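You operate a simulated robot arm through the tools that you are given. There is no shell and no other tool.

You are at the controls of a simulated robot arm. One attempt, no reset.

JOB
Lock the blue fence fully in and push the blue block against it.
Fine: the red fence knob frees and locks it; the block lies on the fence's outer side.
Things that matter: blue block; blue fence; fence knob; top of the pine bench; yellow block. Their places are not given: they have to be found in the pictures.

Only the result counts: the job must be done as asked and must still hold three seconds after the hand-in. Knocking over, shifting, dropping, spilling or breaking anything else fails it.

ROBOT AND FRAMES
A 7-joint arm with a two-finger parallel gripper, fixed in place. Base frame: the origin is at the foot of the arm, x ahead of it, y to its left, z up; the work surface is at about z = 880. Lengths are in mm, angles in degrees, forces in N, time in s.
With the tool pointing down near the work surface it reaches from about 240 to 680 mm from the base axis. Its first joint turns from -66.0 to 66.0 degrees. Payload 2.4 kg.
Tool frame: the origin (TCP) lies between the finger pads and is the grasp point; the fingertips stand 30 mm ahead of it; z points along the fingers, y is the line along which they close. Largest opening 94 mm; finger width 28, thickness 10; the body of the gripper, 50 by 96 mm, starts 55 mm behind the TCP.
Orientation is that of the tool frame in the base frame, as [roll, pitch, yaw] about the fixed x, y, z axes, in that order (R = Rz(yaw) Ry(pitch) Rx(roll)). With the fingers straight down and closing along the base's y, the tool's x points along the base's -x, its y along +y and its z along -z.

CONTROLS
- The arm moves only by the tool step_arm. Its argument "steps" is a list of rows, each a list of 7 numbers: the shift along the tool's x, y, z in mm, then the turn, a rotation vector about the tool's x, y, z in degrees, then the finger opening in mm, from 0 to 94. In form: [[tx, ty, tz, ax, ay, az, fingers], ...]. A call has 1 to 20 rows; each row shifts and turns the commanded pose from where the row before left it, along the tool's axes as they then stand. A row lasts 0.2 s, in which the tool goes at most 50 mm and 8.6 degrees; a call with a longer step from one row to the next is refused whole, and so is a gripper value outside its range. A pose out of reach is approached as far as the arm can. The call stops where the force on the tool passes 60 N (or 10 N more than at its start, if that is more) or the arm is blocked; 0.2 s more then pass. Each finger travels about 153 mm/s and halts on what it meets, pressing with about 23 N; the grip force reading is that of the motor and also rises with nothing between the fingers. The clock runs only during rows and for 0.2 s after the last one: add rows that do not move to give the fingers time. The reply holds the time, the measured pose of the TCP, the force on the tool along the base axes, the opening and the grip force, in the units named above and with some noise, with the torque about the TCP (base axes, N m) and any sound that the robot's microphone picked up.
- Cameras (640 x 400 px; columns grow to the right, rows downward): "scene" is fixed at [35.6, 488.4, 1456.2]; the picture's right is [-0.76, -0.65, 0.00], its down [-0.38, 0.44, -0.81] and it looks along [0.53, -0.61, -0.58] (base axes); focal length 305 px, centre (320, 200). "wrist" rides on the gripper at [76, 14, -103] in the tool frame; the picture's right is [-0.18, 0.98, 0.00], its down [-0.75, -0.14, -0.64] and it looks along [-0.63, -0.12, 0.77] (tool axes); focal length 243 px, centre (320, 200).
- snapshot(camera): a new picture of that camera. No time passes.
- probe_pixels(camera, pixels): for up to 12 pixels [column, row] of the newest picture of that camera ("zoom" is the newest enlarged one), the place [x, y, z] in the base frame of the surface seen there, good to about 2 mm, but the place of the scene camera against the robot may be out by one fixed shift of up to 25 mm in any direction. No time passes.
- close_up(camera, box): a new picture of the part [left, top, right, bottom] of that camera's present view, enlarged. No time passes.
- sign_off(): hands the job in; it is judged then, once.

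Open the gripper and draw the arm clear of the work before you hand the job in, unless the task says otherwise.

The tools are called after "Call:" by a JSON object that holds its "name" and its "arguments". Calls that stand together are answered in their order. step_arm: Moves the arm, as the interface text tells. Its arguments: {"type":"object","properties":{"steps":{"type":"array"}},"required":["steps"]} The other tools are called the same way: snapshot (camera) takes a picture; probe_pixels (camera, pixels) gives the place of the surface under pixels of a picture; close_up (camera, box) takes an enlarged picture of a part of a camera's view; sign_off () hands the job in.

At the start:

```text
time_s: 0.0
tcp_pos: [359.9, -72.3, 1248.8]
orientation: [179.9, 0.0, -179.9]
contact_force: [0.7, 0.0, 0.0]
ft_torque: [0.01, -0.02, -0.02]
grip_width: 94.1
grip_force: 0.1
```

scene: 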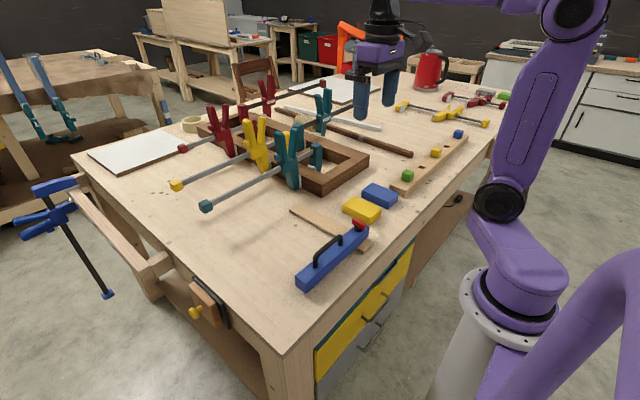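
wrist: 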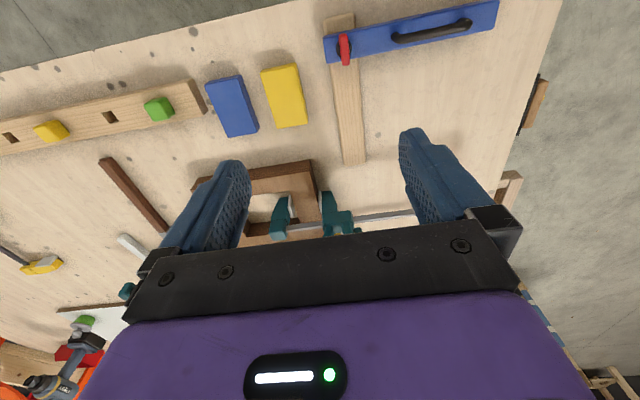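

The scene picture shows the blue fence around (333,258), the red knob near (360,225), the yellow block at (362,210) and the blue block at (380,195). I'll enlarge both views to understand the mechanism.

Call:
{"name": "close_up", "arguments": {"camera": "scene", "box": [270, 160, 430, 300]}}

Call:
{"name": "close_up", "arguments": {"camera": "wrist", "box": [190, 0, 560, 180]}}

```text
2.86 times, centred on (350, 230) of scene
```

zoom: 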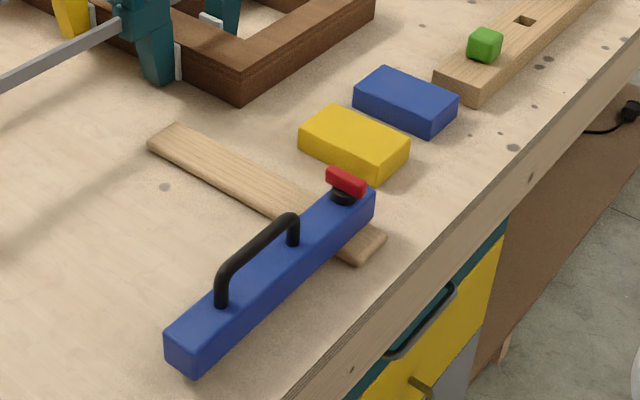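

```text
1.73 times, centred on (375, 90) of wrist
```

zoom: 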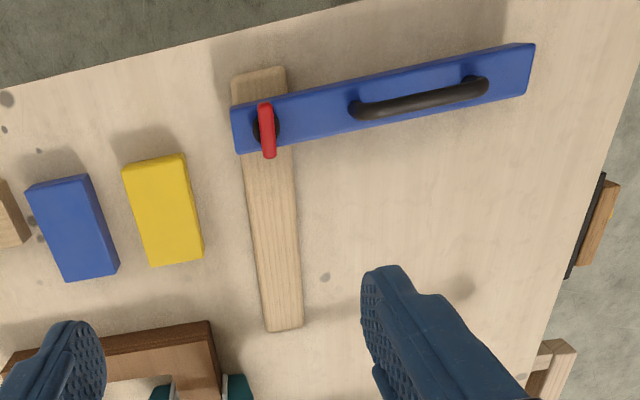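

I'll measure the fence, knob, rail and both blocks from both cameras, which also lets me compare the frames.

Call:
{"name": "probe_pixels", "arguments": {"camera": "wrist", "pixels": [[332, 85], [325, 38], [497, 3], [495, 27], [345, 35], [347, 60], [335, 18], [352, 160], [430, 33], [385, 120], [400, 38], [466, 22]]}}

Call:
{"name": "probe_pixels", "arguments": {"camera": "zoom", "pixels": [[32, 188], [88, 178], [115, 270], [68, 280], [126, 168], [182, 156], [202, 256], [152, 265], [256, 78], [285, 325], [268, 108], [268, 152]]}}

Call:
{"name": "probe_pixels", "arguments": {"camera": "scene", "pixels": [[311, 280], [345, 248], [362, 225], [364, 207], [380, 193], [297, 210], [330, 228], [395, 250], [300, 240], [360, 250], [320, 165], [410, 180]]}}

```text
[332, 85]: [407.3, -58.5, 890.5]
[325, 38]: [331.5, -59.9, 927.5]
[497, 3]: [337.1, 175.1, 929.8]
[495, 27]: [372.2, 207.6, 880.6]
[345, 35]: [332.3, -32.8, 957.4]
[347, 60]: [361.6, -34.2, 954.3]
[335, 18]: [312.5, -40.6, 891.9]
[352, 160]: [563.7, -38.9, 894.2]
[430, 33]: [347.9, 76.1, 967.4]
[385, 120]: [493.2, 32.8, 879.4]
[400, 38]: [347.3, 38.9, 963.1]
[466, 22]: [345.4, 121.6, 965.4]
```

```text
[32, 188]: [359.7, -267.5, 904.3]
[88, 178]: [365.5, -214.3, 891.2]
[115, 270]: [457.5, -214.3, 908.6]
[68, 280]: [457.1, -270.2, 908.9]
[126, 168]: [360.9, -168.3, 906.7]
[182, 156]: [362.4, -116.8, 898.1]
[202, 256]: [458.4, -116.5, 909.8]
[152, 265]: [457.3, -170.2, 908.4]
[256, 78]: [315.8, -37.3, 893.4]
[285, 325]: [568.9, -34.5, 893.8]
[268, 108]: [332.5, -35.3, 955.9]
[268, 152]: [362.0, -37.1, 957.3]
```

```text
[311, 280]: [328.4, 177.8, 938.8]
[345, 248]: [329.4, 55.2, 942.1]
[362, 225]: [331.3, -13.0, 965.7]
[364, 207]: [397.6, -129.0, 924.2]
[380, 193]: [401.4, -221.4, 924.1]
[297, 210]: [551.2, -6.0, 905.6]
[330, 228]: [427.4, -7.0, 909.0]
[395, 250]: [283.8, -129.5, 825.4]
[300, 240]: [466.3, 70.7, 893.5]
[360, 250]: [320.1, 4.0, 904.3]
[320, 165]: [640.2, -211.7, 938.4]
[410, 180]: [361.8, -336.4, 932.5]
```

The wrist probe puts the fence along y at x≈331–367, y≈-60…175, on a rail running along x from 312 to 572. I need more detail on the knob and rail, so I'll enlarge tighter.

Call:
{"name": "close_up", "arguments": {"camera": "scene", "box": [330, 205, 394, 245]}}

Call:
{"name": "close_up", "arguments": {"camera": "scene", "box": [284, 200, 380, 260]}}

Call:
{"name": "close_up", "arguments": {"camera": "wrist", "box": [312, 5, 408, 65]}}

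Call:
{"name": "close_up", "arguments": {"camera": "wrist", "box": [300, 70, 428, 180]}}

```text
10.00 times, centred on (362, 225) of scene
```

zoom: 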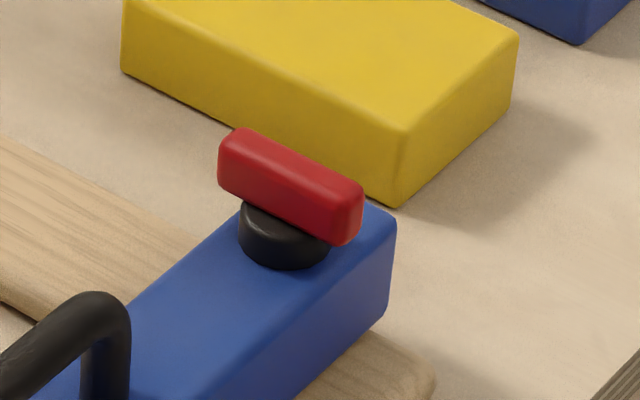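

```text
6.67 times, centred on (332, 230) of scene
```

zoom: 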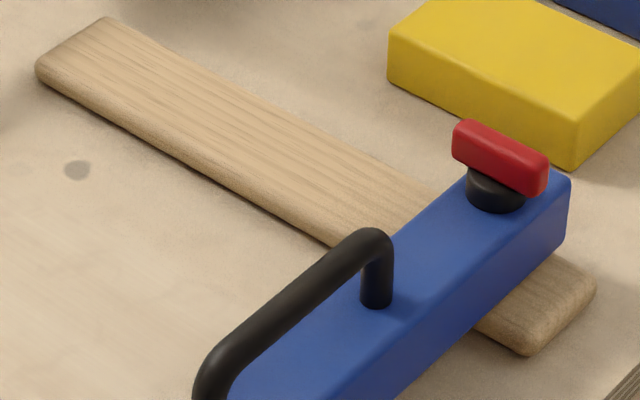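

```text
6.67 times, centred on (360, 35) of wrist
```

zoom: 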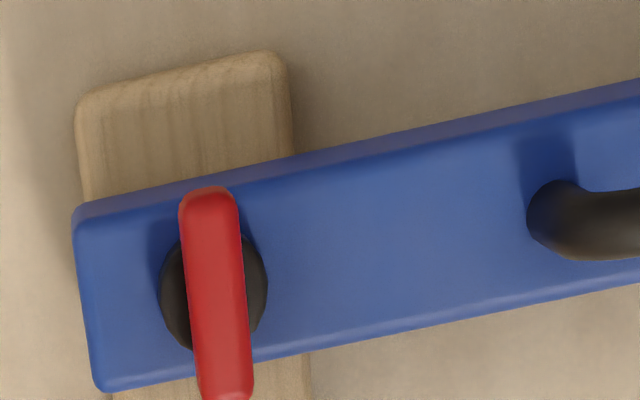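

```text
3.64 times, centred on (364, 125) of wrist
```

zoom: 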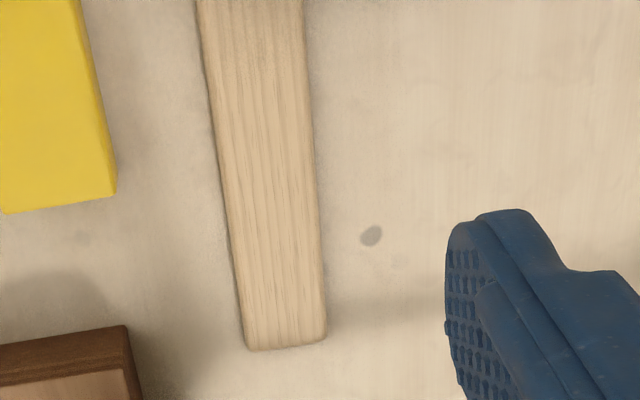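

The knob's red bar lies along the rail (base x), centred near (347,-35) with its top at z≈957. I'll move above it at the present orientation for a close look.

Call:
{"name": "step_arm", "arguments": {"steps": [[2.6, 7.4, 38, 0, 0, 0, 94], [2.6, 7.4, 38, 0, 0, 0, 94], [2.6, 7.4, 38, 0, 0, 0, 94], [2.6, 7.4, 38, 0, 0, 0, 80], [2.6, 7.4, 37, 0, 0, 0, 60], [0, 0, 0, 0, 0, 0, 50], [0, 0, 0, 0, 0, 0, 50]]}}

Call:
{"name": "snapshot", "arguments": {"camera": "wrist"}}

Call:
{"name": "snapshot", "arguments": {"camera": "scene"}}

```text
time_s: 1.6
tcp_pos: [347.1, -35.2, 1060.3]
orientation: [-179.9, 0.0, -179.8]
contact_force: [-0.3, -0.3, 0.1]
ft_torque: [-0.01, 0.03, 0.02]
grip_width: 50.0
grip_force: 0.0
```

```text
taken
```

wrist: 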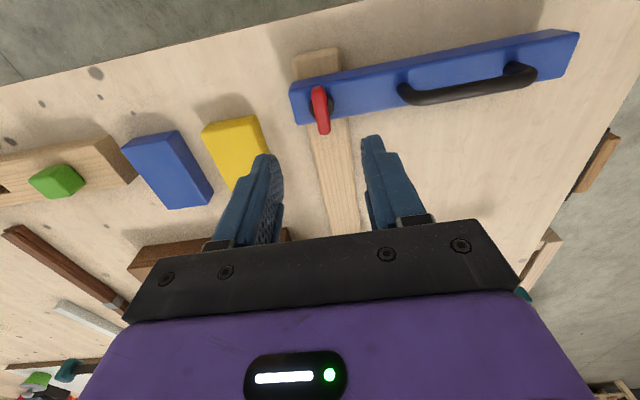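

```text
taken
```

scene: 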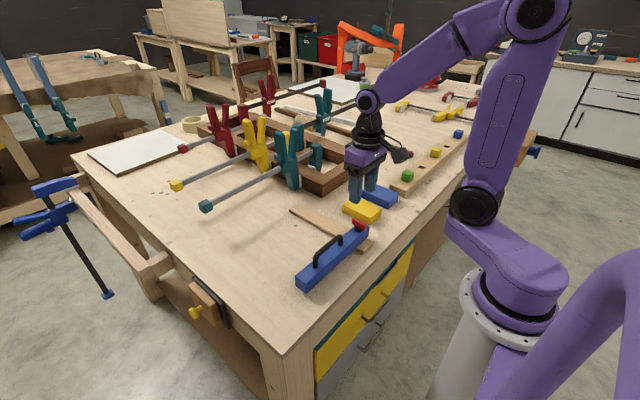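

The tool is now above the knob at 1060. I'll enlarge the wrist view and measure the knob and fence exactly.

Call:
{"name": "close_up", "arguments": {"camera": "wrist", "box": [270, 30, 430, 150]}}

Call:
{"name": "probe_pixels", "arguments": {"camera": "wrist", "pixels": [[317, 90], [319, 100], [321, 112], [325, 130], [330, 105], [294, 92], [303, 118], [575, 34], [565, 70], [520, 45], [297, 60], [338, 52]]}}

```text
3.33 times, centred on (350, 90) of wrist
```

zoom: 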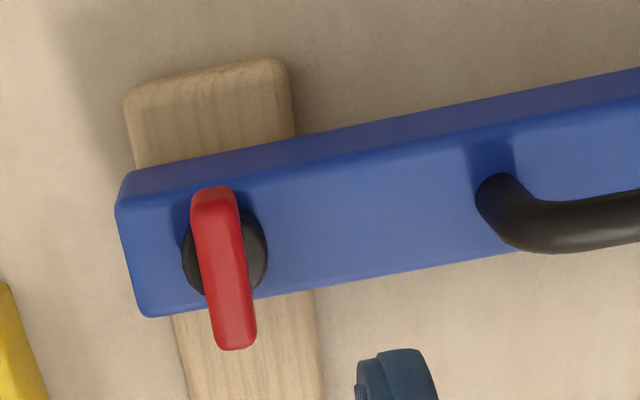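

```text
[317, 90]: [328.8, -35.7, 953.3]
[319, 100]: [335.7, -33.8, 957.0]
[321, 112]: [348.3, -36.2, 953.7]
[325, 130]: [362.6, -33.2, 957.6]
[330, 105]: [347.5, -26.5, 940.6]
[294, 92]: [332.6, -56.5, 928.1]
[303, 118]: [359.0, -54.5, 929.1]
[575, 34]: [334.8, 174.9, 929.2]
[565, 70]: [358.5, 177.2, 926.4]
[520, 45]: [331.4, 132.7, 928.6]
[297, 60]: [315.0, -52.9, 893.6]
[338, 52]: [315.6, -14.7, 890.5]
```

The knob bar runs x≈327–366 at y≈-35, z≈942–957. I'll lower to 972 with the fingers either side of it (closing along y) and grip it.

Call:
{"name": "step_arm", "arguments": {"steps": [[0.5, 0, 40, 0, 0, 0, 50], [0.5, 0, 30, 0, 0, 0, 45], [0, 0, 18, 0, 0, 0, 40], [0, 0, 0, 0, 0, 0, 40], [0, 0, 0, 0, 0, 0, 20], [0, 0, 0, 0, 0, 0, 5], [0, 0, 0, 0, 0, 0, 5], [0, 0, 0, 0, 0, 0, 5]]}}

Call:
{"name": "snapshot", "arguments": {"camera": "wrist"}}

Call:
{"name": "close_up", "arguments": {"camera": "scene", "box": [290, 150, 418, 270]}}

```text
time_s: 3.4
tcp_pos: [346.6, -35.4, 971.3]
orientation: [179.9, -0.1, -180.0]
contact_force: [-0.6, 9.8, -15.5]
ft_torque: [0.26, -0.74, 0.02]
grip_width: 11.9
grip_force: 45.3
```

```text
taken
```

wrist: 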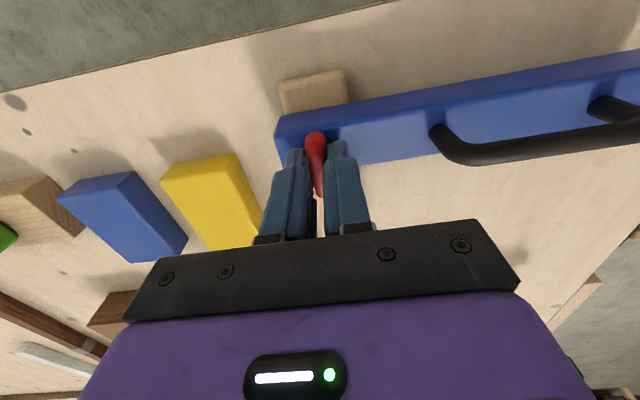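

```text
3.33 times, centred on (354, 210) of scene
```

zoom: 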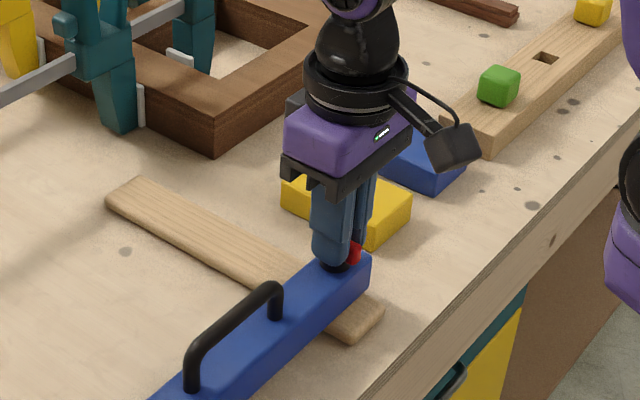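

The knob is gripped (width 11.9). I'll try a small counter-clockwise turn (negative about tool z, as z points down) and read the torque.

Call:
{"name": "step_arm", "arguments": {"steps": [[0, 0, 0, 0, 0, -5, 5], [0, 0, 0, 0, 0, -5, 5]]}}

```text
time_s: 4.0
tcp_pos: [346.2, -35.6, 970.1]
orientation: [-180.0, 0.0, -169.8]
contact_force: [0.9, 8.8, -15.3]
ft_torque: [0.28, -0.2, 0.03]
grip_width: 11.6
grip_force: 45.1
```

It turned with almost no torque. I'll continue counter-clockwise and watch.

Call:
{"name": "step_arm", "arguments": {"steps": [[0, 0, 0, 0, 0, -7, 5], [0, 0, 0, 0, 0, -7, 5], [0, 0, 0, 0, 0, -7, 5]]}}

Call:
{"name": "snapshot", "arguments": {"camera": "wrist"}}

Call:
{"name": "close_up", "arguments": {"camera": "scene", "box": [330, 205, 394, 265]}}

```text
time_s: 4.8
tcp_pos: [346.3, -36.0, 971.0]
orientation: [-179.9, 0.1, -148.9]
contact_force: [2.8, 8.9, -25.0]
ft_torque: [0.28, -0.21, 0.02]
grip_width: 11.6
grip_force: 45.1
```

```text
taken
```

wrist: 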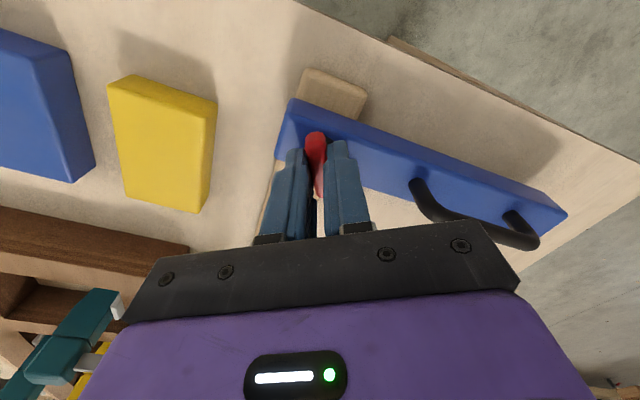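

```text
6.67 times, centred on (362, 235) of scene
```

zoom: 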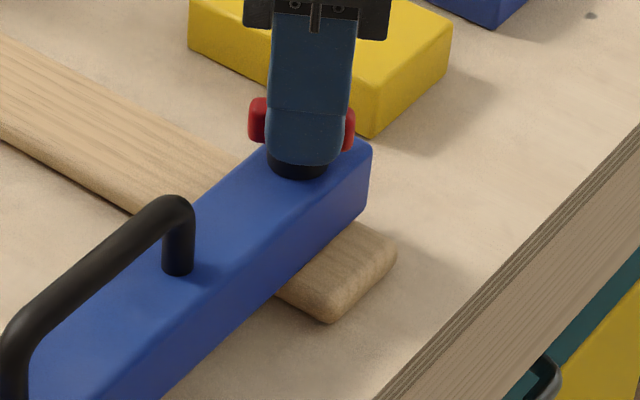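

The knob follows the fingers. I'll keep turning counter-clockwise, lowering the command by 1 mm to ease the vertical pull.

Call:
{"name": "step_arm", "arguments": {"steps": [[0, 0, 1, 0, 0, -7, 5], [0, 0, 0, 0, 0, -7, 5], [0, 0, 0, 0, 0, -7, 5], [0, 0, 0, 0, 0, -7, 5]]}}

```text
time_s: 5.8
tcp_pos: [345.7, -36.5, 971.1]
orientation: [-179.9, 0.1, -120.8]
contact_force: [-2.1, 0.5, 26.4]
ft_torque: [-0.43, 0.46, 0.02]
grip_width: 11.6
grip_force: 44.9
```

Still no turning resistance at 59°. I'll carry on to about 90°.

Call:
{"name": "step_arm", "arguments": {"steps": [[0, 0, -0.5, 0, 0, -7, 5], [0, 0, 0, 0, 0, -7, 5], [0, 0, 0, 0, 0, -7, 5], [0, 0, 0, 0, 0, -7, 5]]}}

Call:
{"name": "snapshot", "arguments": {"camera": "wrist"}}

Call:
{"name": "close_up", "arguments": {"camera": "scene", "box": [330, 205, 394, 265]}}

```text
time_s: 6.8
tcp_pos: [346.9, -36.0, 971.3]
orientation: [-179.9, 0.0, -92.9]
contact_force: [12.6, -11.0, 5.9]
ft_torque: [0.99, -0.19, -0.01]
grip_width: 11.7
grip_force: 44.8
```

```text
taken
```

wrist: 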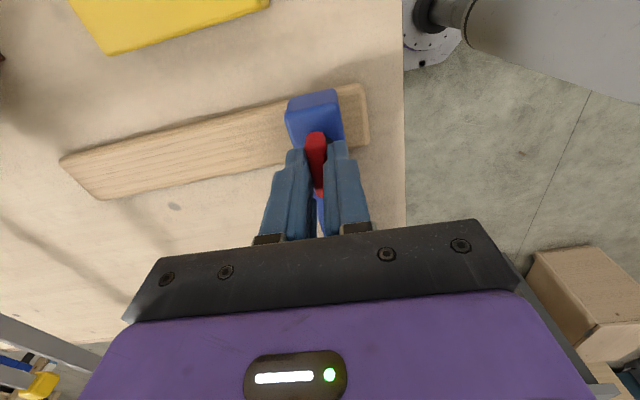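

```text
6.67 times, centred on (362, 235) of scene
```

zoom: 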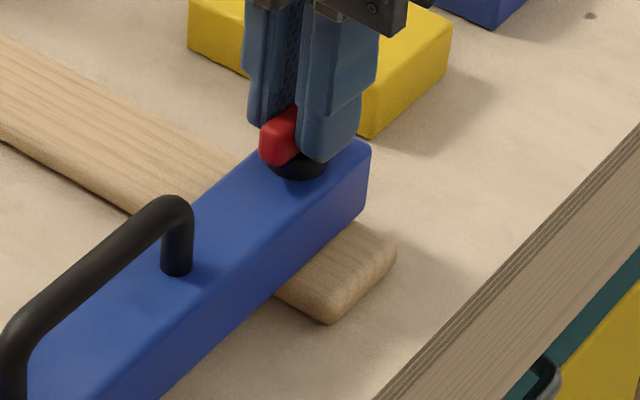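

The bar is now along y (about 87°) with no stop felt. While still gripping, I'll test whether the fence slides by a small pull along base +x (tool -y).

Call:
{"name": "step_arm", "arguments": {"steps": [[0, -2, 0, 0, 0, 0, 5], [0, -2, 0, 0, 0, 0, 5], [0, -2, 0, 0, 0, 0, 5]]}}

```text
time_s: 7.6
tcp_pos: [350.6, -36.0, 971.1]
orientation: [179.9, 0.0, -92.9]
contact_force: [-1.5, -6.5, 24.0]
ft_torque: [-0.91, 0.14, -0.01]
grip_width: 11.5
grip_force: 45.1
```

The force along x stayed small and the TCP moved about 4 mm, so the fence seems to slide. I'll move a further 10 mm and check with the cameras.

Call:
{"name": "step_arm", "arguments": {"steps": [[0, -3, 0, 0, 0, 0, 5], [0, -3, 0, 0, 0, 0, 5], [0, -3, 0, 0, 0, 0, 5], [0, -3, 0, 0, 0, 0, 5]]}}

Call:
{"name": "close_up", "arguments": {"camera": "scene", "box": [284, 200, 394, 290]}}

Call:
{"name": "snapshot", "arguments": {"camera": "wrist"}}

```text
time_s: 8.6
tcp_pos: [364.3, -36.7, 970.7]
orientation: [-179.9, 0.0, -92.9]
contact_force: [-1.6, 0.8, 34.1]
ft_torque: [-0.33, 0.16, -0.01]
grip_width: 11.7
grip_force: 44.9
```

```text
4.44 times, centred on (339, 245) of scene
```

zoom: 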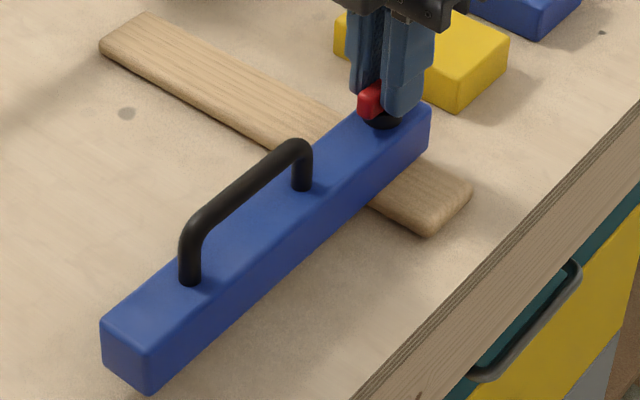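

```text
taken
```

wrist: 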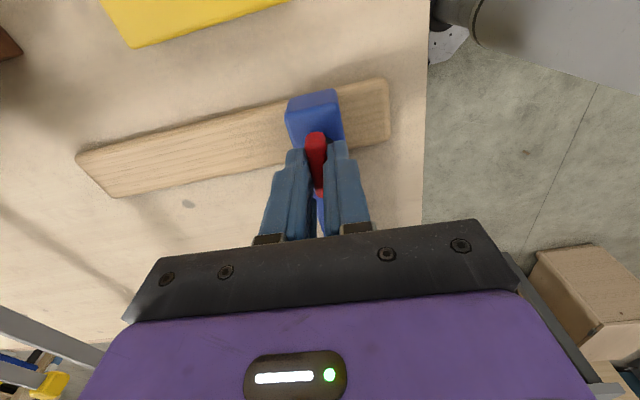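

The fence has clearly slid about 18 mm along the rail, so the knob at this angle is free. I need both ends of travel; first I'll slide back toward -x (tool +y) and look for a stop.

Call:
{"name": "step_arm", "arguments": {"steps": [[0, 4, -0.5, 0, 0, 0, 5], [0, 4, 0, 0, 0, 0, 5], [0, 4, 0, 0, 0, 0, 5], [0, 4, 0, 0, 0, 0, 5], [0, 3, 0, 0, 0, 0, 5], [0, 3, 0, 0, 0, 0, 5], [0, 2, 0, 0, 0, 0, 5]]}}

```text
time_s: 10.2
tcp_pos: [346.5, -37.4, 973.1]
orientation: [-178.9, 0.2, -93.1]
contact_force: [42.0, -14.6, -38.3]
ft_torque: [-0.46, -0.16, -0.04]
grip_width: 12.0
grip_force: 45.4
```

The fence stops at x≈346 on the -x side, exactly where it began, so "in" is the other way, +x. Before sliding I'll check what lies in the fence's path on the far side.

Call:
{"name": "step_arm", "arguments": {"steps": [[0, -4, 0.5, 0, 0, 0, 5], [0, -3, 0, 0, 0, 0, 5]]}}

Call:
{"name": "snapshot", "arguments": {"camera": "scene"}}

Call:
{"name": "probe_pixels", "arguments": {"camera": "scene", "pixels": [[205, 206], [230, 195], [260, 178], [322, 193], [292, 185], [176, 185], [325, 160], [290, 210], [240, 230], [170, 195]]}}

```text
time_s: 10.8
tcp_pos: [347.3, -35.9, 971.7]
orientation: [-179.8, 0.2, -92.9]
contact_force: [5.9, -10.4, 41.2]
ft_torque: [-0.14, -0.06, -0.05]
grip_width: 11.9
grip_force: 44.5
```

```text
taken
```

scene: 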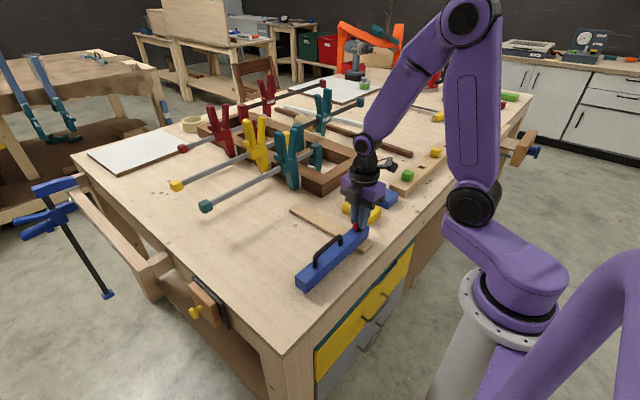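

```text
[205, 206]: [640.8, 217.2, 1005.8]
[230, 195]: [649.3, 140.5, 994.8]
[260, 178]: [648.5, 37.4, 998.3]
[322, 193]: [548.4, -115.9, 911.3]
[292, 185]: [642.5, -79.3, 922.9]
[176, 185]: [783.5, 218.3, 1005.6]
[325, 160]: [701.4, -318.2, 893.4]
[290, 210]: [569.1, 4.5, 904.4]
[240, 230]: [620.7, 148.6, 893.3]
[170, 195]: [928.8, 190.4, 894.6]
```

Nothing stands in the fence's sweep (the clamp bar is at x≈650, above z≈980; the frame corner is at y≈-130). I'll slide the fence in along +x by the knob.

Call:
{"name": "step_arm", "arguments": {"steps": [[0, -4, -0.4, 0, 0, 0, 5], [0, -6, 0, 0, 0, 0, 5], [0, -8, 0, 0, 0, 0, 5], [0, -8, 0, 0, 0, 0, 5], [0, -8, 0, 0, 0, 0, 5], [0, -8, 0, 0, 0, 0, 5]]}}

```text
time_s: 12.2
tcp_pos: [388.3, -36.7, 972.8]
orientation: [-180.0, 0.1, -92.8]
contact_force: [-2.0, 21.5, 15.5]
ft_torque: [0.28, 0.04, 0.01]
grip_width: 11.9
grip_force: 45.1
```

Sliding well, but a side force built up (21 N in y) because the tool yaw is -92.8, so my path drifts sideways. I'll correct for that and continue.

Call:
{"name": "step_arm", "arguments": {"steps": [[-2, -6, 0, 0, 0, 0, 5], [-0.4, -8, 0, 0, 0, 0, 5], [-0.4, -8, 0, 0, 0, 0, 5], [-0.4, -8, 0, 0, 0, 0, 5], [-0.4, -8, 0, 0, 0, 0, 5], [-0.4, -8, 0, 0, 0, 0, 5]]}}

```text
time_s: 13.6
tcp_pos: [435.7, -35.7, 971.6]
orientation: [180.0, 0.1, -93.1]
contact_force: [-1.4, 16.6, 13.5]
ft_torque: [0.74, 0.0, 0.01]
grip_width: 11.8
grip_force: 45.2
```

The fence is following at x≈436 with low drag. I'll continue toward the far end.

Call:
{"name": "step_arm", "arguments": {"steps": [[-1, -8, 0, 0, 0, 0, 5], [-0.4, -8, 0, 0, 0, 0, 5], [-0.4, -8, 0, 0, 0, 0, 5], [-0.4, -8, 0, 0, 0, 0, 5], [-0.4, -8, 0, 0, 0, 0, 5], [-0.4, -8, 0, 0, 0, 0, 5]]}}

Call:
{"name": "close_up", "arguments": {"camera": "scene", "box": [240, 160, 420, 290]}}

```text
time_s: 15.0
tcp_pos: [482.3, -36.2, 971.3]
orientation: [-180.0, 0.0, -93.0]
contact_force: [-1.9, 10.9, 2.5]
ft_torque: [-0.26, 0.01, -0.01]
grip_width: 11.6
grip_force: 45.2
```

```text
3.08 times, centred on (330, 225) of scene
```

zoom: 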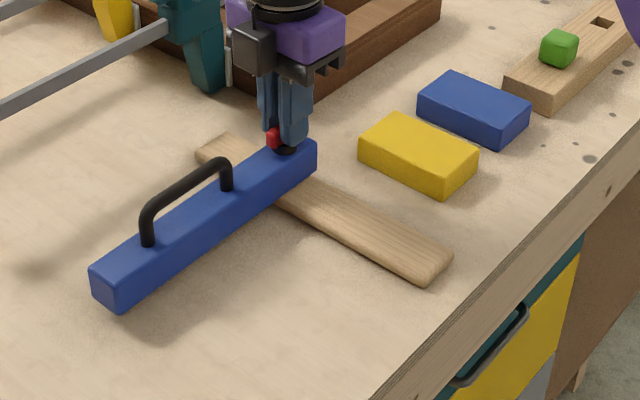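

The fence is at x≈482 with about 60 mm of rail left, and the gripper is clear of the clamp. I'll continue in smaller steps until I feel the stop.

Call:
{"name": "step_arm", "arguments": {"steps": [[-0.6, -6, 0, 0, 0, 0, 5], [-0.3, -6, 0, 0, 0, 0, 5], [-0.3, -6, 0, 0, 0, 0, 5], [-0.3, -6, 0, 0, 0, 0, 5], [-0.3, -5, 0, 0, 0, 0, 5]]}}

```text
time_s: 16.2
tcp_pos: [512.3, -36.7, 970.6]
orientation: [-179.9, 0.0, -93.1]
contact_force: [-2.1, 4.2, 4.6]
ft_torque: [0.31, 0.07, -0.02]
grip_width: 11.6
grip_force: 44.8
```

No stop yet at x≈512. I'll go on gently.

Call:
{"name": "step_arm", "arguments": {"steps": [[-0.4, -4, 0, 0, 0, 0, 5], [-0.2, -4, 0, 0, 0, 0, 5], [-0.2, -4, 0, 0, 0, 0, 5], [-0.2, -3, 0, 0, 0, 0, 5], [-0.2, -3, 0, 0, 0, 0, 5], [-0.2, -3, 0, 0, 0, 0, 5]]}}

Call:
{"name": "close_up", "arguments": {"camera": "scene", "box": [240, 150, 400, 270]}}

```text
time_s: 17.6
tcp_pos: [532.8, -35.9, 971.4]
orientation: [180.0, -0.1, -93.0]
contact_force: [-1.2, -0.7, -2.1]
ft_torque: [0.1, -0.03, 0.01]
grip_width: 11.8
grip_force: 45.1
```

```text
3.33 times, centred on (320, 210) of scene
```

zoom: 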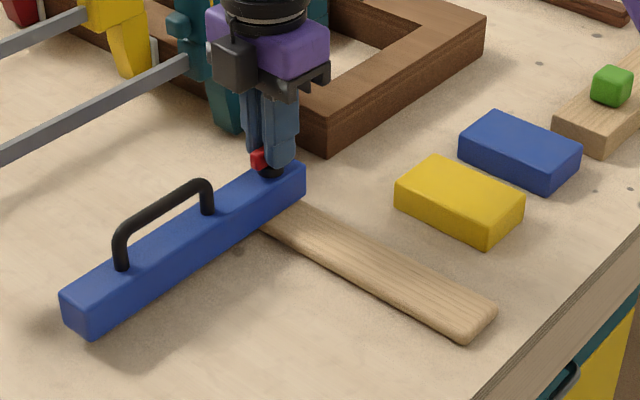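

Still free at x≈533; by symmetry the stop should be near 538. I'll continue in 2 mm steps watching the x force.

Call:
{"name": "step_arm", "arguments": {"steps": [[-0.1, -2, 0, 0, 0, 0, 5], [-0.1, -2, 0, 0, 0, 0, 5], [-0.1, -2, 0, 0, 0, 0, 5], [-0.1, -2, 0, 0, 0, 0, 5]]}}

```text
time_s: 18.6
tcp_pos: [540.4, -35.5, 973.0]
orientation: [179.9, 0.0, -93.0]
contact_force: [-1.8, -4.5, -9.2]
ft_torque: [-0.27, -0.01, -0.01]
grip_width: 11.7
grip_force: 45.1
```

Call:
{"name": "step_arm", "arguments": {"steps": [[0, -2, 0, 0, 0, 0, 5], [-0.1, -2, 0, 0, 0, 0, 5], [-0.1, -2, 0, 0, 0, 0, 5], [-0.1, -2, 0, 0, 0, 0, 5]]}}

Call:
{"name": "close_up", "arguments": {"camera": "scene", "box": [260, 150, 380, 240]}}

```text
time_s: 19.6
tcp_pos: [548.8, -37.1, 971.9]
orientation: [179.7, 0.0, -93.0]
contact_force: [-14.8, -5.8, -7.6]
ft_torque: [-0.4, 0.11, 0.01]
grip_width: 11.9
grip_force: 45.3
```

```text
4.44 times, centred on (320, 195) of scene
```

zoom: 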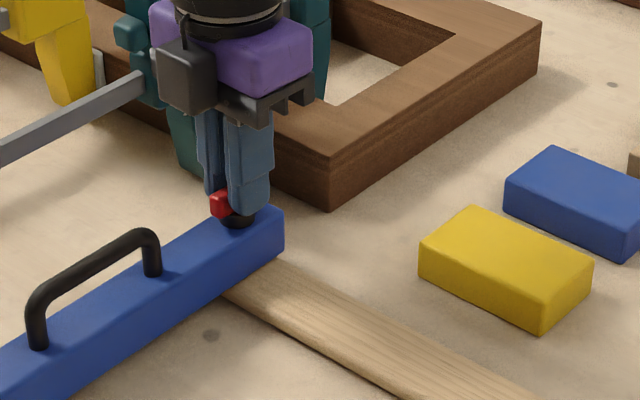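

A -15 N reaction in x has appeared at x≈549, so the stop is likely reached. I'll press 3 mm more to confirm.

Call:
{"name": "step_arm", "arguments": {"steps": [[0, -1.5, 0, 0, 0, 0, 5], [0, -1.5, 0, 0, 0, 0, 5], [0, 0, 0, 0, 0, 0, 5]]}}

```text
time_s: 20.4
tcp_pos: [548.3, -36.1, 971.3]
orientation: [179.3, 0.0, -93.0]
contact_force: [-30.8, -6.8, 7.0]
ft_torque: [0.32, 0.15, 0.07]
grip_width: 11.9
grip_force: 44.3
```

It holds at x≈548 with -31 N. To make sure this is the rail stop and not the gripper touching the teal clamp, I'll probe the surfaces around.

Call:
{"name": "probe_pixels", "arguments": {"camera": "zoom", "pixels": [[185, 140], [150, 70], [130, 30], [180, 165], [318, 60], [245, 80], [235, 245], [260, 270], [110, 90], [310, 190]]}}

Call:
{"name": "snapshot", "arguments": {"camera": "wrist"}}

Call:
{"name": "close_up", "arguments": {"camera": "scene", "box": [260, 110, 380, 230]}}

```text
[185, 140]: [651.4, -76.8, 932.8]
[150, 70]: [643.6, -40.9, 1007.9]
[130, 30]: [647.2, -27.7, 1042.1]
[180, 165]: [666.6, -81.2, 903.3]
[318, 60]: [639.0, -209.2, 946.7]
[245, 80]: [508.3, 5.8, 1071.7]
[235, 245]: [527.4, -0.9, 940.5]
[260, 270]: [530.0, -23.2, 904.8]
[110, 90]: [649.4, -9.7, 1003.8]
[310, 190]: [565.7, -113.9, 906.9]
```

```text
taken
```

wrist: 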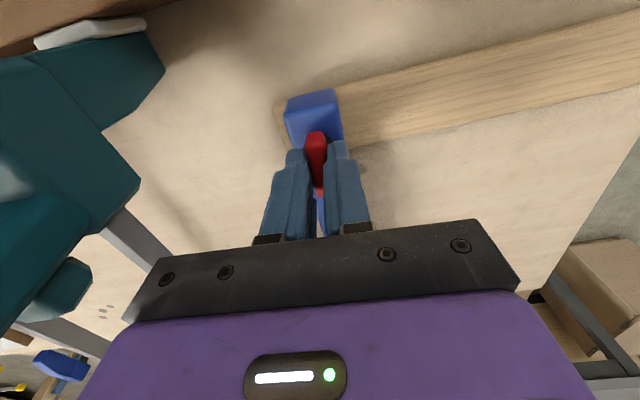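

```text
3.33 times, centred on (320, 170) of scene
```

zoom: 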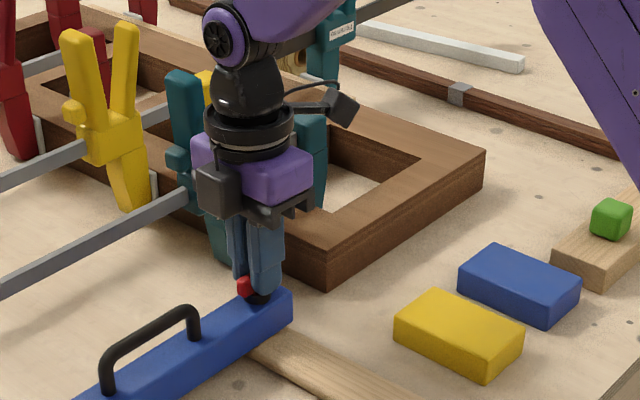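

The teal clamp is 45 mm or more beyond the gripper, so this is the true inner stop. Now I'll turn the knob back clockwise to lock it while still pressing in.

Call:
{"name": "step_arm", "arguments": {"steps": [[0, 0, 0, 0, 0, 7, 5], [0, 0, 0, 0, 0, 7, 5], [0, 0, 0, 0, 0, 7, 5], [0, 0, 0, 0, 0, 7, 5], [0, 0, 0, 0, 0, 7, 5], [0, 0, 0, 0, 0, 7, 5]]}}

```text
time_s: 21.8
tcp_pos: [547.6, -36.2, 971.4]
orientation: [179.5, -0.5, -135.1]
contact_force: [-35.2, -3.3, 12.5]
ft_torque: [0.14, 0.0, 0.01]
grip_width: 11.6
grip_force: 44.7
```

Call:
{"name": "step_arm", "arguments": {"steps": [[0, 0, 0, 0, 0, 7, 5], [0, 0, 0, 0, 0, 7, 5], [0, 0, 0, 0, 0, 7, 5], [0, 0, 0, 0, 0, 7, 5], [0, 0, 0, 0, 0, 7, 5], [0, 0, 0, 0, 0, 7, 5], [0, 0, 0, 0, 0, 3, 5]]}}

Call:
{"name": "snapshot", "arguments": {"camera": "wrist"}}

Call:
{"name": "close_up", "arguments": {"camera": "scene", "box": [260, 150, 380, 240]}}

```text
time_s: 23.4
tcp_pos: [548.1, -35.1, 971.1]
orientation: [179.9, -0.7, 179.9]
contact_force: [-33.0, 4.9, 6.6]
ft_torque: [0.07, 0.07, 0.07]
grip_width: 11.6
grip_force: 44.8
```

```text
taken
```

wrist: 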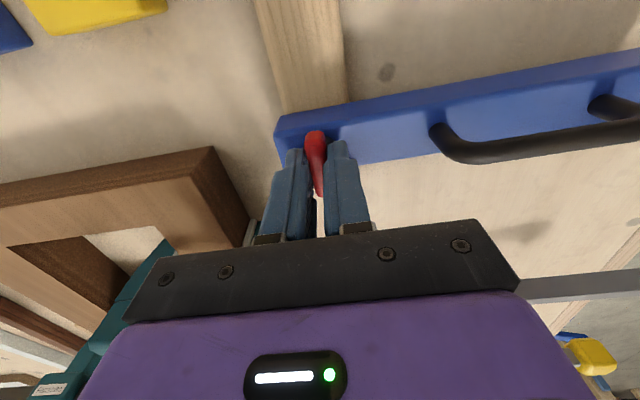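

```text
4.44 times, centred on (320, 195) of scene
```

zoom: 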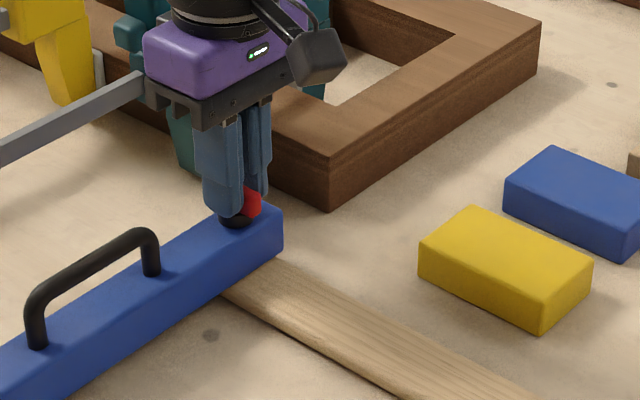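

The bar is back along the rail (87° clockwise). I'll turn slightly more to find the knob's stop before testing the lock.

Call:
{"name": "step_arm", "arguments": {"steps": [[0, 0, 0, 0, 0, 3, 5], [0, 0, 0, 0, 0, 3, 5]]}}

```text
time_s: 24.0
tcp_pos: [548.2, -35.1, 970.8]
orientation: [180.0, -0.7, 174.0]
contact_force: [-25.0, 5.4, 3.9]
ft_torque: [0.0, 1.1, 1.42]
grip_width: 13.5
grip_force: 44.7
```

A firm stop (1.4 N·m) sits at the original angle, so that is the locked end. I'll undo the overtwist, then pull -x a little to check the lock holds.

Call:
{"name": "step_arm", "arguments": {"steps": [[0, 0, 0, 0, 0, -3, 5], [0, 0, 0, 0, 0, -2, 5], [3, 0, 0, 0, 0, 0, 5], [2, 0, 0, 0, 0, 0, 5], [1, 0, 0, 0, 0, 0, 5]]}}

```text
time_s: 25.2
tcp_pos: [548.4, -36.1, 969.8]
orientation: [180.0, 0.2, 179.0]
contact_force: [7.7, 9.0, -17.0]
ft_torque: [0.21, 0.81, 0.64]
grip_width: 11.6
grip_force: 45.5
```

At 548.4 the force has reversed to +8 N with no motion. I'll pull a bit further for certainty.

Call:
{"name": "step_arm", "arguments": {"steps": [[1.5, 0, 0, 0, 0, 0, 5], [1.5, 0, 0, 0, 0, 0, 5]]}}

```text
time_s: 25.8
tcp_pos: [546.8, -35.5, 971.4]
orientation: [-180.0, 0.7, 179.1]
contact_force: [29.3, 10.3, -29.2]
ft_torque: [0.22, -0.53, 0.71]
grip_width: 11.7
grip_force: 44.7
```

It resists with 29 N, so the fence is locked. I'll relax the pull, open and rise to look at the result.

Call:
{"name": "step_arm", "arguments": {"steps": [[-3, 0, 0, 0, 0, 0, 5], [-1, 0, 0, 0, 0, 0, 5], [0, 0, 0, 0, 0, 0, 25], [0, 0, 0, 0, 0, 0, 40], [0, 0, 0, 0, 0, 0, 40], [0, 0, -30, 0, 0, 0, 40], [0, 0, -40, 0, 0, 0, 40], [0, 0, -40, 0, 0, 0, 60], [20, 0, -40, 0, 0, 0, 80], [40, 0, 0, 0, 0, 0, 94], [40, 0, 0, 0, 0, 0, 94], [40, 0, 0, 0, 0, 0, 94]]}}

Call:
{"name": "snapshot", "arguments": {"camera": "wrist"}}

Call:
{"name": "close_up", "arguments": {"camera": "scene", "box": [230, 140, 410, 260]}}

```text
time_s: 28.4
tcp_pos: [405.6, -34.2, 1120.3]
orientation: [180.0, 0.1, 178.9]
contact_force: [-0.5, 0.0, 0.1]
ft_torque: [0.03, 0.0, 0.05]
grip_width: 94.2
grip_force: 0.1
```

```text
taken
```

wrist: 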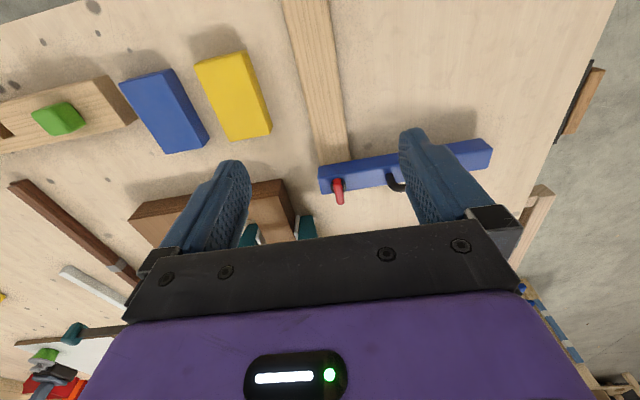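

```text
3.33 times, centred on (320, 200) of scene
```

zoom: 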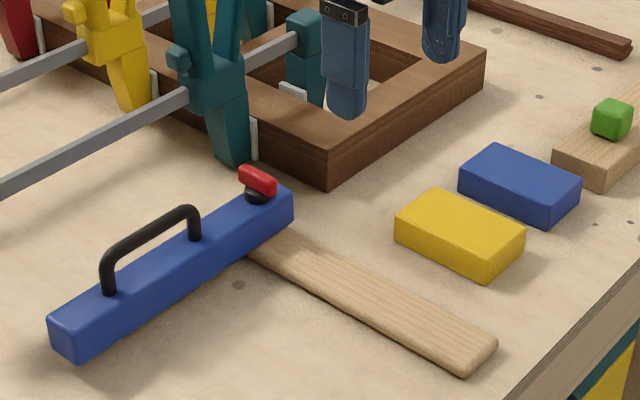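

The fence is at the far end with the knob along the rail; the yellow block looks untouched. I'll measure the blocks and the fence's outer (-x) face for the carry.

Call:
{"name": "close_up", "arguments": {"camera": "wrist", "box": [110, 40, 290, 160]}}

Call:
{"name": "probe_pixels", "arguments": {"camera": "wrist", "pixels": [[128, 84], [172, 74], [160, 147], [200, 143], [165, 110], [190, 105], [204, 70], [242, 60], [226, 135], [266, 127], [322, 172], [380, 162]]}}

```text
3.33 times, centred on (200, 100) of wrist
```

zoom: 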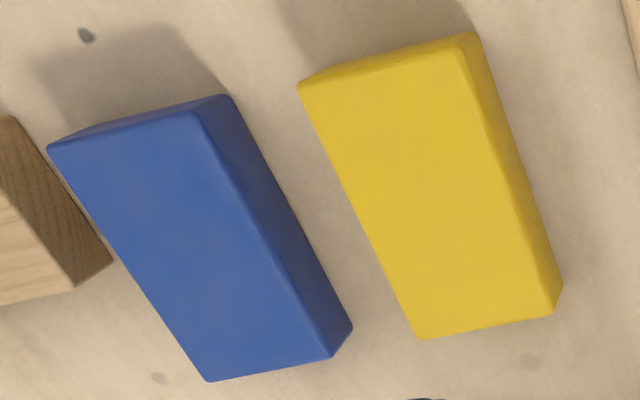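

```text
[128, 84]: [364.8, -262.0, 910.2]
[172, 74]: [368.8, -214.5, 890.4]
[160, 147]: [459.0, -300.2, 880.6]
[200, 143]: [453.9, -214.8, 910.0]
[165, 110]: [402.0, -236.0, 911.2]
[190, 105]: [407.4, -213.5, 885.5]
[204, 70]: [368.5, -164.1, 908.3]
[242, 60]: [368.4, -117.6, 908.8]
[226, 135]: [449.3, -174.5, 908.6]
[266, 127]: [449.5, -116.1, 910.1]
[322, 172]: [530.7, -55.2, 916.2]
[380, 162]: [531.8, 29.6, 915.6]
```

I'll refine the blue block's corners, the wooden strip next to it, and the yellow block's nearest edge from the zoom.

Call:
{"name": "probe_pixels", "arguments": {"camera": "zoom", "pixels": [[56, 150], [190, 116], [325, 352], [208, 376], [190, 250], [12, 122], [106, 262], [72, 282], [303, 90], [424, 334], [228, 100], [345, 330]]}}

Call:
{"name": "probe_pixels", "arguments": {"camera": "wrist", "pixels": [[325, 185], [465, 150], [460, 165], [330, 160], [360, 166], [395, 160], [470, 146], [372, 115], [345, 140], [322, 100], [490, 145], [390, 135]]}}

```text
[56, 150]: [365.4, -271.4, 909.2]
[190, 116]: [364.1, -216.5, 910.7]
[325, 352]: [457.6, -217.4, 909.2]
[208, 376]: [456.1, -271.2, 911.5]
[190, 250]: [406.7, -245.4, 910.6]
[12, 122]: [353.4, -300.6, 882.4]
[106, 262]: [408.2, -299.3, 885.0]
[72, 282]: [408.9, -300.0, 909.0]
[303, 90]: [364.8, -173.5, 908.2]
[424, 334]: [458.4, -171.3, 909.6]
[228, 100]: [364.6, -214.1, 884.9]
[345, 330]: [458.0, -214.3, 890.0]
```

```text
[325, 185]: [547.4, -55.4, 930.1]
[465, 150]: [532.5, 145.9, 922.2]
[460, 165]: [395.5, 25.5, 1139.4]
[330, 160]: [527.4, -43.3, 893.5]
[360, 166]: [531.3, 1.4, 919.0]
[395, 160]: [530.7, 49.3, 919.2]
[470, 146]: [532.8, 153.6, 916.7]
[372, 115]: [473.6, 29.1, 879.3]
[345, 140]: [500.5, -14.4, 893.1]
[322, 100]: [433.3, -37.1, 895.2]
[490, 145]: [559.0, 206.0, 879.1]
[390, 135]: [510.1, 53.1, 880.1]
```

Blue block: x 362–460, y -274…-214, top 910; the wooden strip is at y≤-300 for x≤409. I'll grip at x≈428 so the fingers clear the strip, and first move above it at z≈990 with an 76 mm opening.

Call:
{"name": "step_arm", "arguments": {"steps": [[0, 0, 0, 0, 0, -1.1, 90], [-4, -35, 0, 0, 0, 0, 76], [-4, -35, 0, 0, 0, 0, 76], [-4, -35, 0, 0, 0, 0, 76], [-4, -35, 0, 0, 0, 0, 76], [-4, -35, 0, 0, 0, 0, 76], [-2.4, -34.3, 0, 0, 0, 0, 76], [0, 0, 40, 0, 0, 0, 76], [0, 0, 45, 0, 0, 0, 76], [0, 0, 45, 0, 0, 0, 76], [0, 0, 0, 0, 0, 0, 76]]}}

Call:
{"name": "snapshot", "arguments": {"camera": "wrist"}}

Call:
{"name": "close_up", "arguments": {"camera": "scene", "box": [310, 130, 470, 240]}}

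```text
time_s: 30.8
tcp_pos: [432.2, -243.9, 991.6]
orientation: [-180.0, 0.1, -179.8]
contact_force: [-0.2, 0.6, 0.0]
ft_torque: [-0.01, 0.0, -0.01]
grip_width: 75.9
grip_force: 0.0
```

```text
taken
```

wrist: 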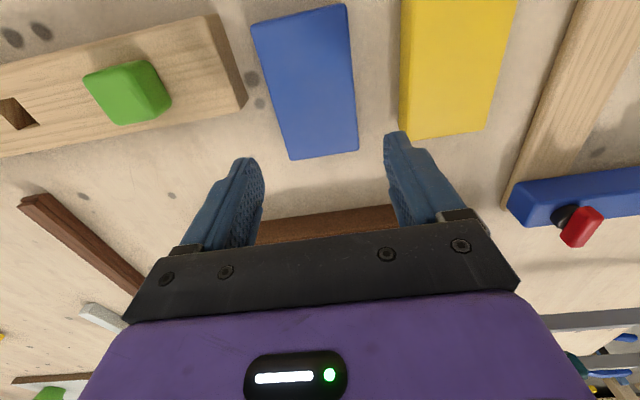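

```text
3.64 times, centred on (390, 185) of scene
```

zoom: 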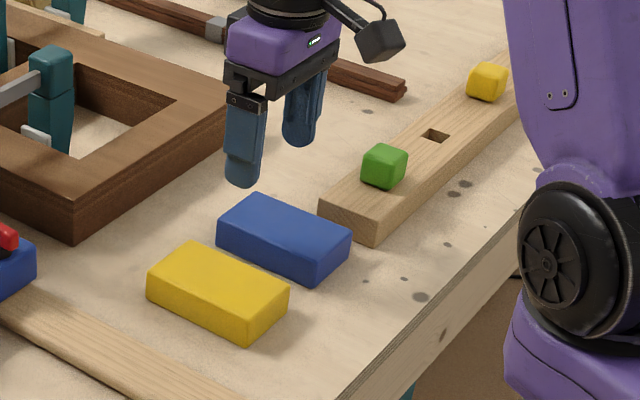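

I'll verify the block's edges from this closer view before lowering.

Call:
{"name": "probe_pixels", "arguments": {"camera": "wrist", "pixels": [[256, 40], [289, 152], [345, 30], [355, 145], [352, 80], [404, 60], [408, 130], [242, 90], [260, 20], [320, 100], [235, 60], [395, 130]]}}

```text
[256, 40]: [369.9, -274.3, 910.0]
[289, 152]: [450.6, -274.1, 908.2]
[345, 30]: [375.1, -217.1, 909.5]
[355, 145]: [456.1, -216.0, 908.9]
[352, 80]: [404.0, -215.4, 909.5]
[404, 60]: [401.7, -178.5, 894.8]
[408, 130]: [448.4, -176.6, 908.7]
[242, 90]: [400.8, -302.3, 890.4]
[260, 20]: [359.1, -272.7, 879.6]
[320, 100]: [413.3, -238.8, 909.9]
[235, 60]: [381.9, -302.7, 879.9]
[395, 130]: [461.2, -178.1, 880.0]
```

Block centre is y≈-245. I'll shift 1 mm, lower to TCP z≈917 and close on it.

Call:
{"name": "step_arm", "arguments": {"steps": [[0, -1, 30, 0, 0, 0, 76], [0, 0, 25, 0, 0, 0, 76], [0, 0, 12, 0, 0, 0, 76], [0, 0, 7.6, 0, 0, 0, 76], [0, 0, 0, 0, 0, 0, 76], [0, 0, 0, 0, 0, 0, 66], [0, 0, 0, 0, 0, 0, 50], [0, 0, 0, 0, 0, 0, 50], [0, 0, 0, 0, 0, 0, 50]]}}

Call:
{"name": "snapshot", "arguments": {"camera": "wrist"}}

```text
time_s: 32.8
tcp_pos: [430.7, -244.3, 917.5]
orientation: [180.0, 0.0, -179.9]
contact_force: [0.5, -1.7, 0.3]
ft_torque: [0.03, -0.1, 0.0]
grip_width: 61.7
grip_force: 23.0
```

```text
taken
```

wrist: 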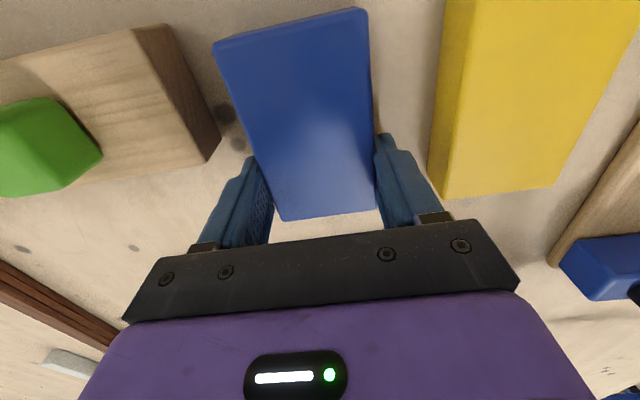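

The block is held (width 61.7, 23 N). I'll lift it 70 mm, carry it over the yellow block and the rail to about (475, 60), keeping a gap from the fence.

Call:
{"name": "step_arm", "arguments": {"steps": [[0, 0, -10, 0, 0, 0, 50], [0, 0, -20, 0, 0, 0, 50], [0, 0, -25, 0, 0, 0, 50], [0, 0, -15, 0, 0, 0, 50], [0, 0, 0, 0, 0, 0, 50]]}}

Call:
{"name": "snapshot", "arguments": {"camera": "wrist"}}

Call:
{"name": "close_up", "arguments": {"camera": "scene", "box": [280, 130, 440, 240]}}

```text
time_s: 34.0
tcp_pos: [431.0, -243.6, 987.6]
orientation: [-179.9, 0.0, -180.0]
contact_force: [0.3, 0.0, 0.4]
ft_torque: [0.01, 0.04, 0.0]
grip_width: 50.0
grip_force: 0.1
```

```text
taken
```

wrist: 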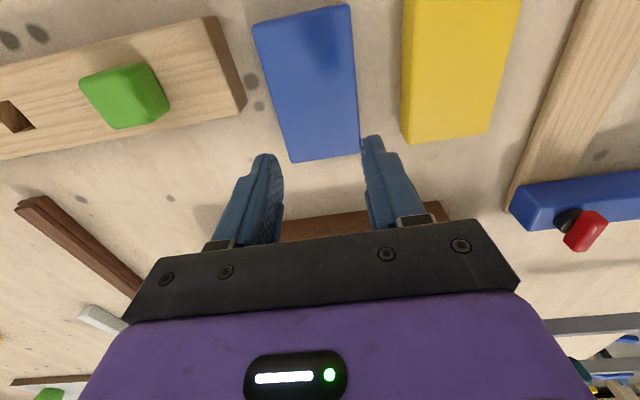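

```text
3.64 times, centred on (360, 185) of scene
```

zoom: 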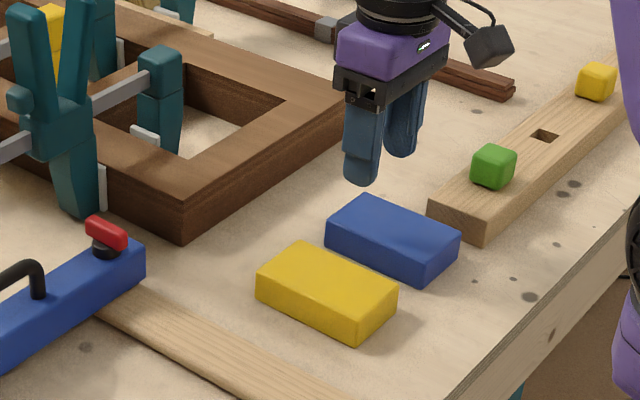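

The fingers slid off; the blue block stayed on the bench (the opening fell to 50). I'll check where the block lies now and whether it's been moved.

Call:
{"name": "probe_pixels", "arguments": {"camera": "wrist", "pixels": [[258, 40], [290, 152], [347, 30], [356, 145], [349, 12], [325, 155], [404, 60], [408, 130], [320, 90], [300, 60], [330, 130], [356, 100]]}}

Call:
{"name": "close_up", "arguments": {"camera": "wrist", "box": [230, 0, 410, 180]}}

```text
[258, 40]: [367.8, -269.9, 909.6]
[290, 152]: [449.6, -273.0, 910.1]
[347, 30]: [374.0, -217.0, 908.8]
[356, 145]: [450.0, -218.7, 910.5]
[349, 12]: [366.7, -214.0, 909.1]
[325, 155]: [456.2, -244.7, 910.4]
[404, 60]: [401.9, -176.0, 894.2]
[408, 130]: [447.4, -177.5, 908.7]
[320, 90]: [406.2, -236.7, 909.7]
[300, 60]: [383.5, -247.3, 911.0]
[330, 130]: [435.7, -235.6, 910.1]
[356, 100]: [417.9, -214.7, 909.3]
```

```text
2.22 times, centred on (320, 90) of wrist
```

zoom: 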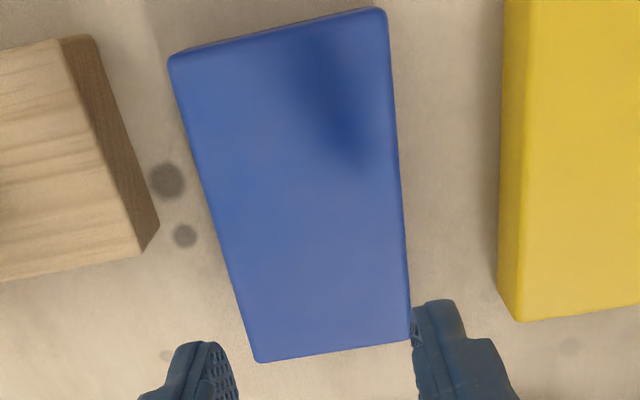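

The block hasn't moved. I'll re-open, go nearer its centre (x≈415) and 3 mm lower, close fully with longer settling, then lift only a few mm to see what happens.

Call:
{"name": "step_arm", "arguments": {"steps": [[0, 0, 0, 0, 0, 0, 76], [0, 0, 0, 0, 0, 0, 76], [15, -1, 10, 0, 0, 0, 76], [0, 0, 30, 0, 0, 0, 76], [0, 0, 20, 0, 0, 0, 76], [0, 0, 10, 0, 0, 0, 76], [0, 0, 4, 0, 0, 0, 76], [0, 0, 0, 0, 0, 0, 76], [0, 0, 0, 0, 0, 0, 60], [0, 0, 0, 0, 0, 0, 30], [0, 0, 0, 0, 0, 0, 0], [0, 0, 0, 0, 0, 0, 0], [0, 0, 0, 0, 0, 0, 0], [0, 0, 0, 0, 0, 0, 0]]}}

```text
time_s: 37.0
tcp_pos: [414.8, -244.7, 912.5]
orientation: [179.9, 0.0, -180.0]
contact_force: [1.0, 0.1, 0.5]
ft_torque: [-0.05, 0.03, 0.01]
grip_width: 65.4
grip_force: 22.9
```

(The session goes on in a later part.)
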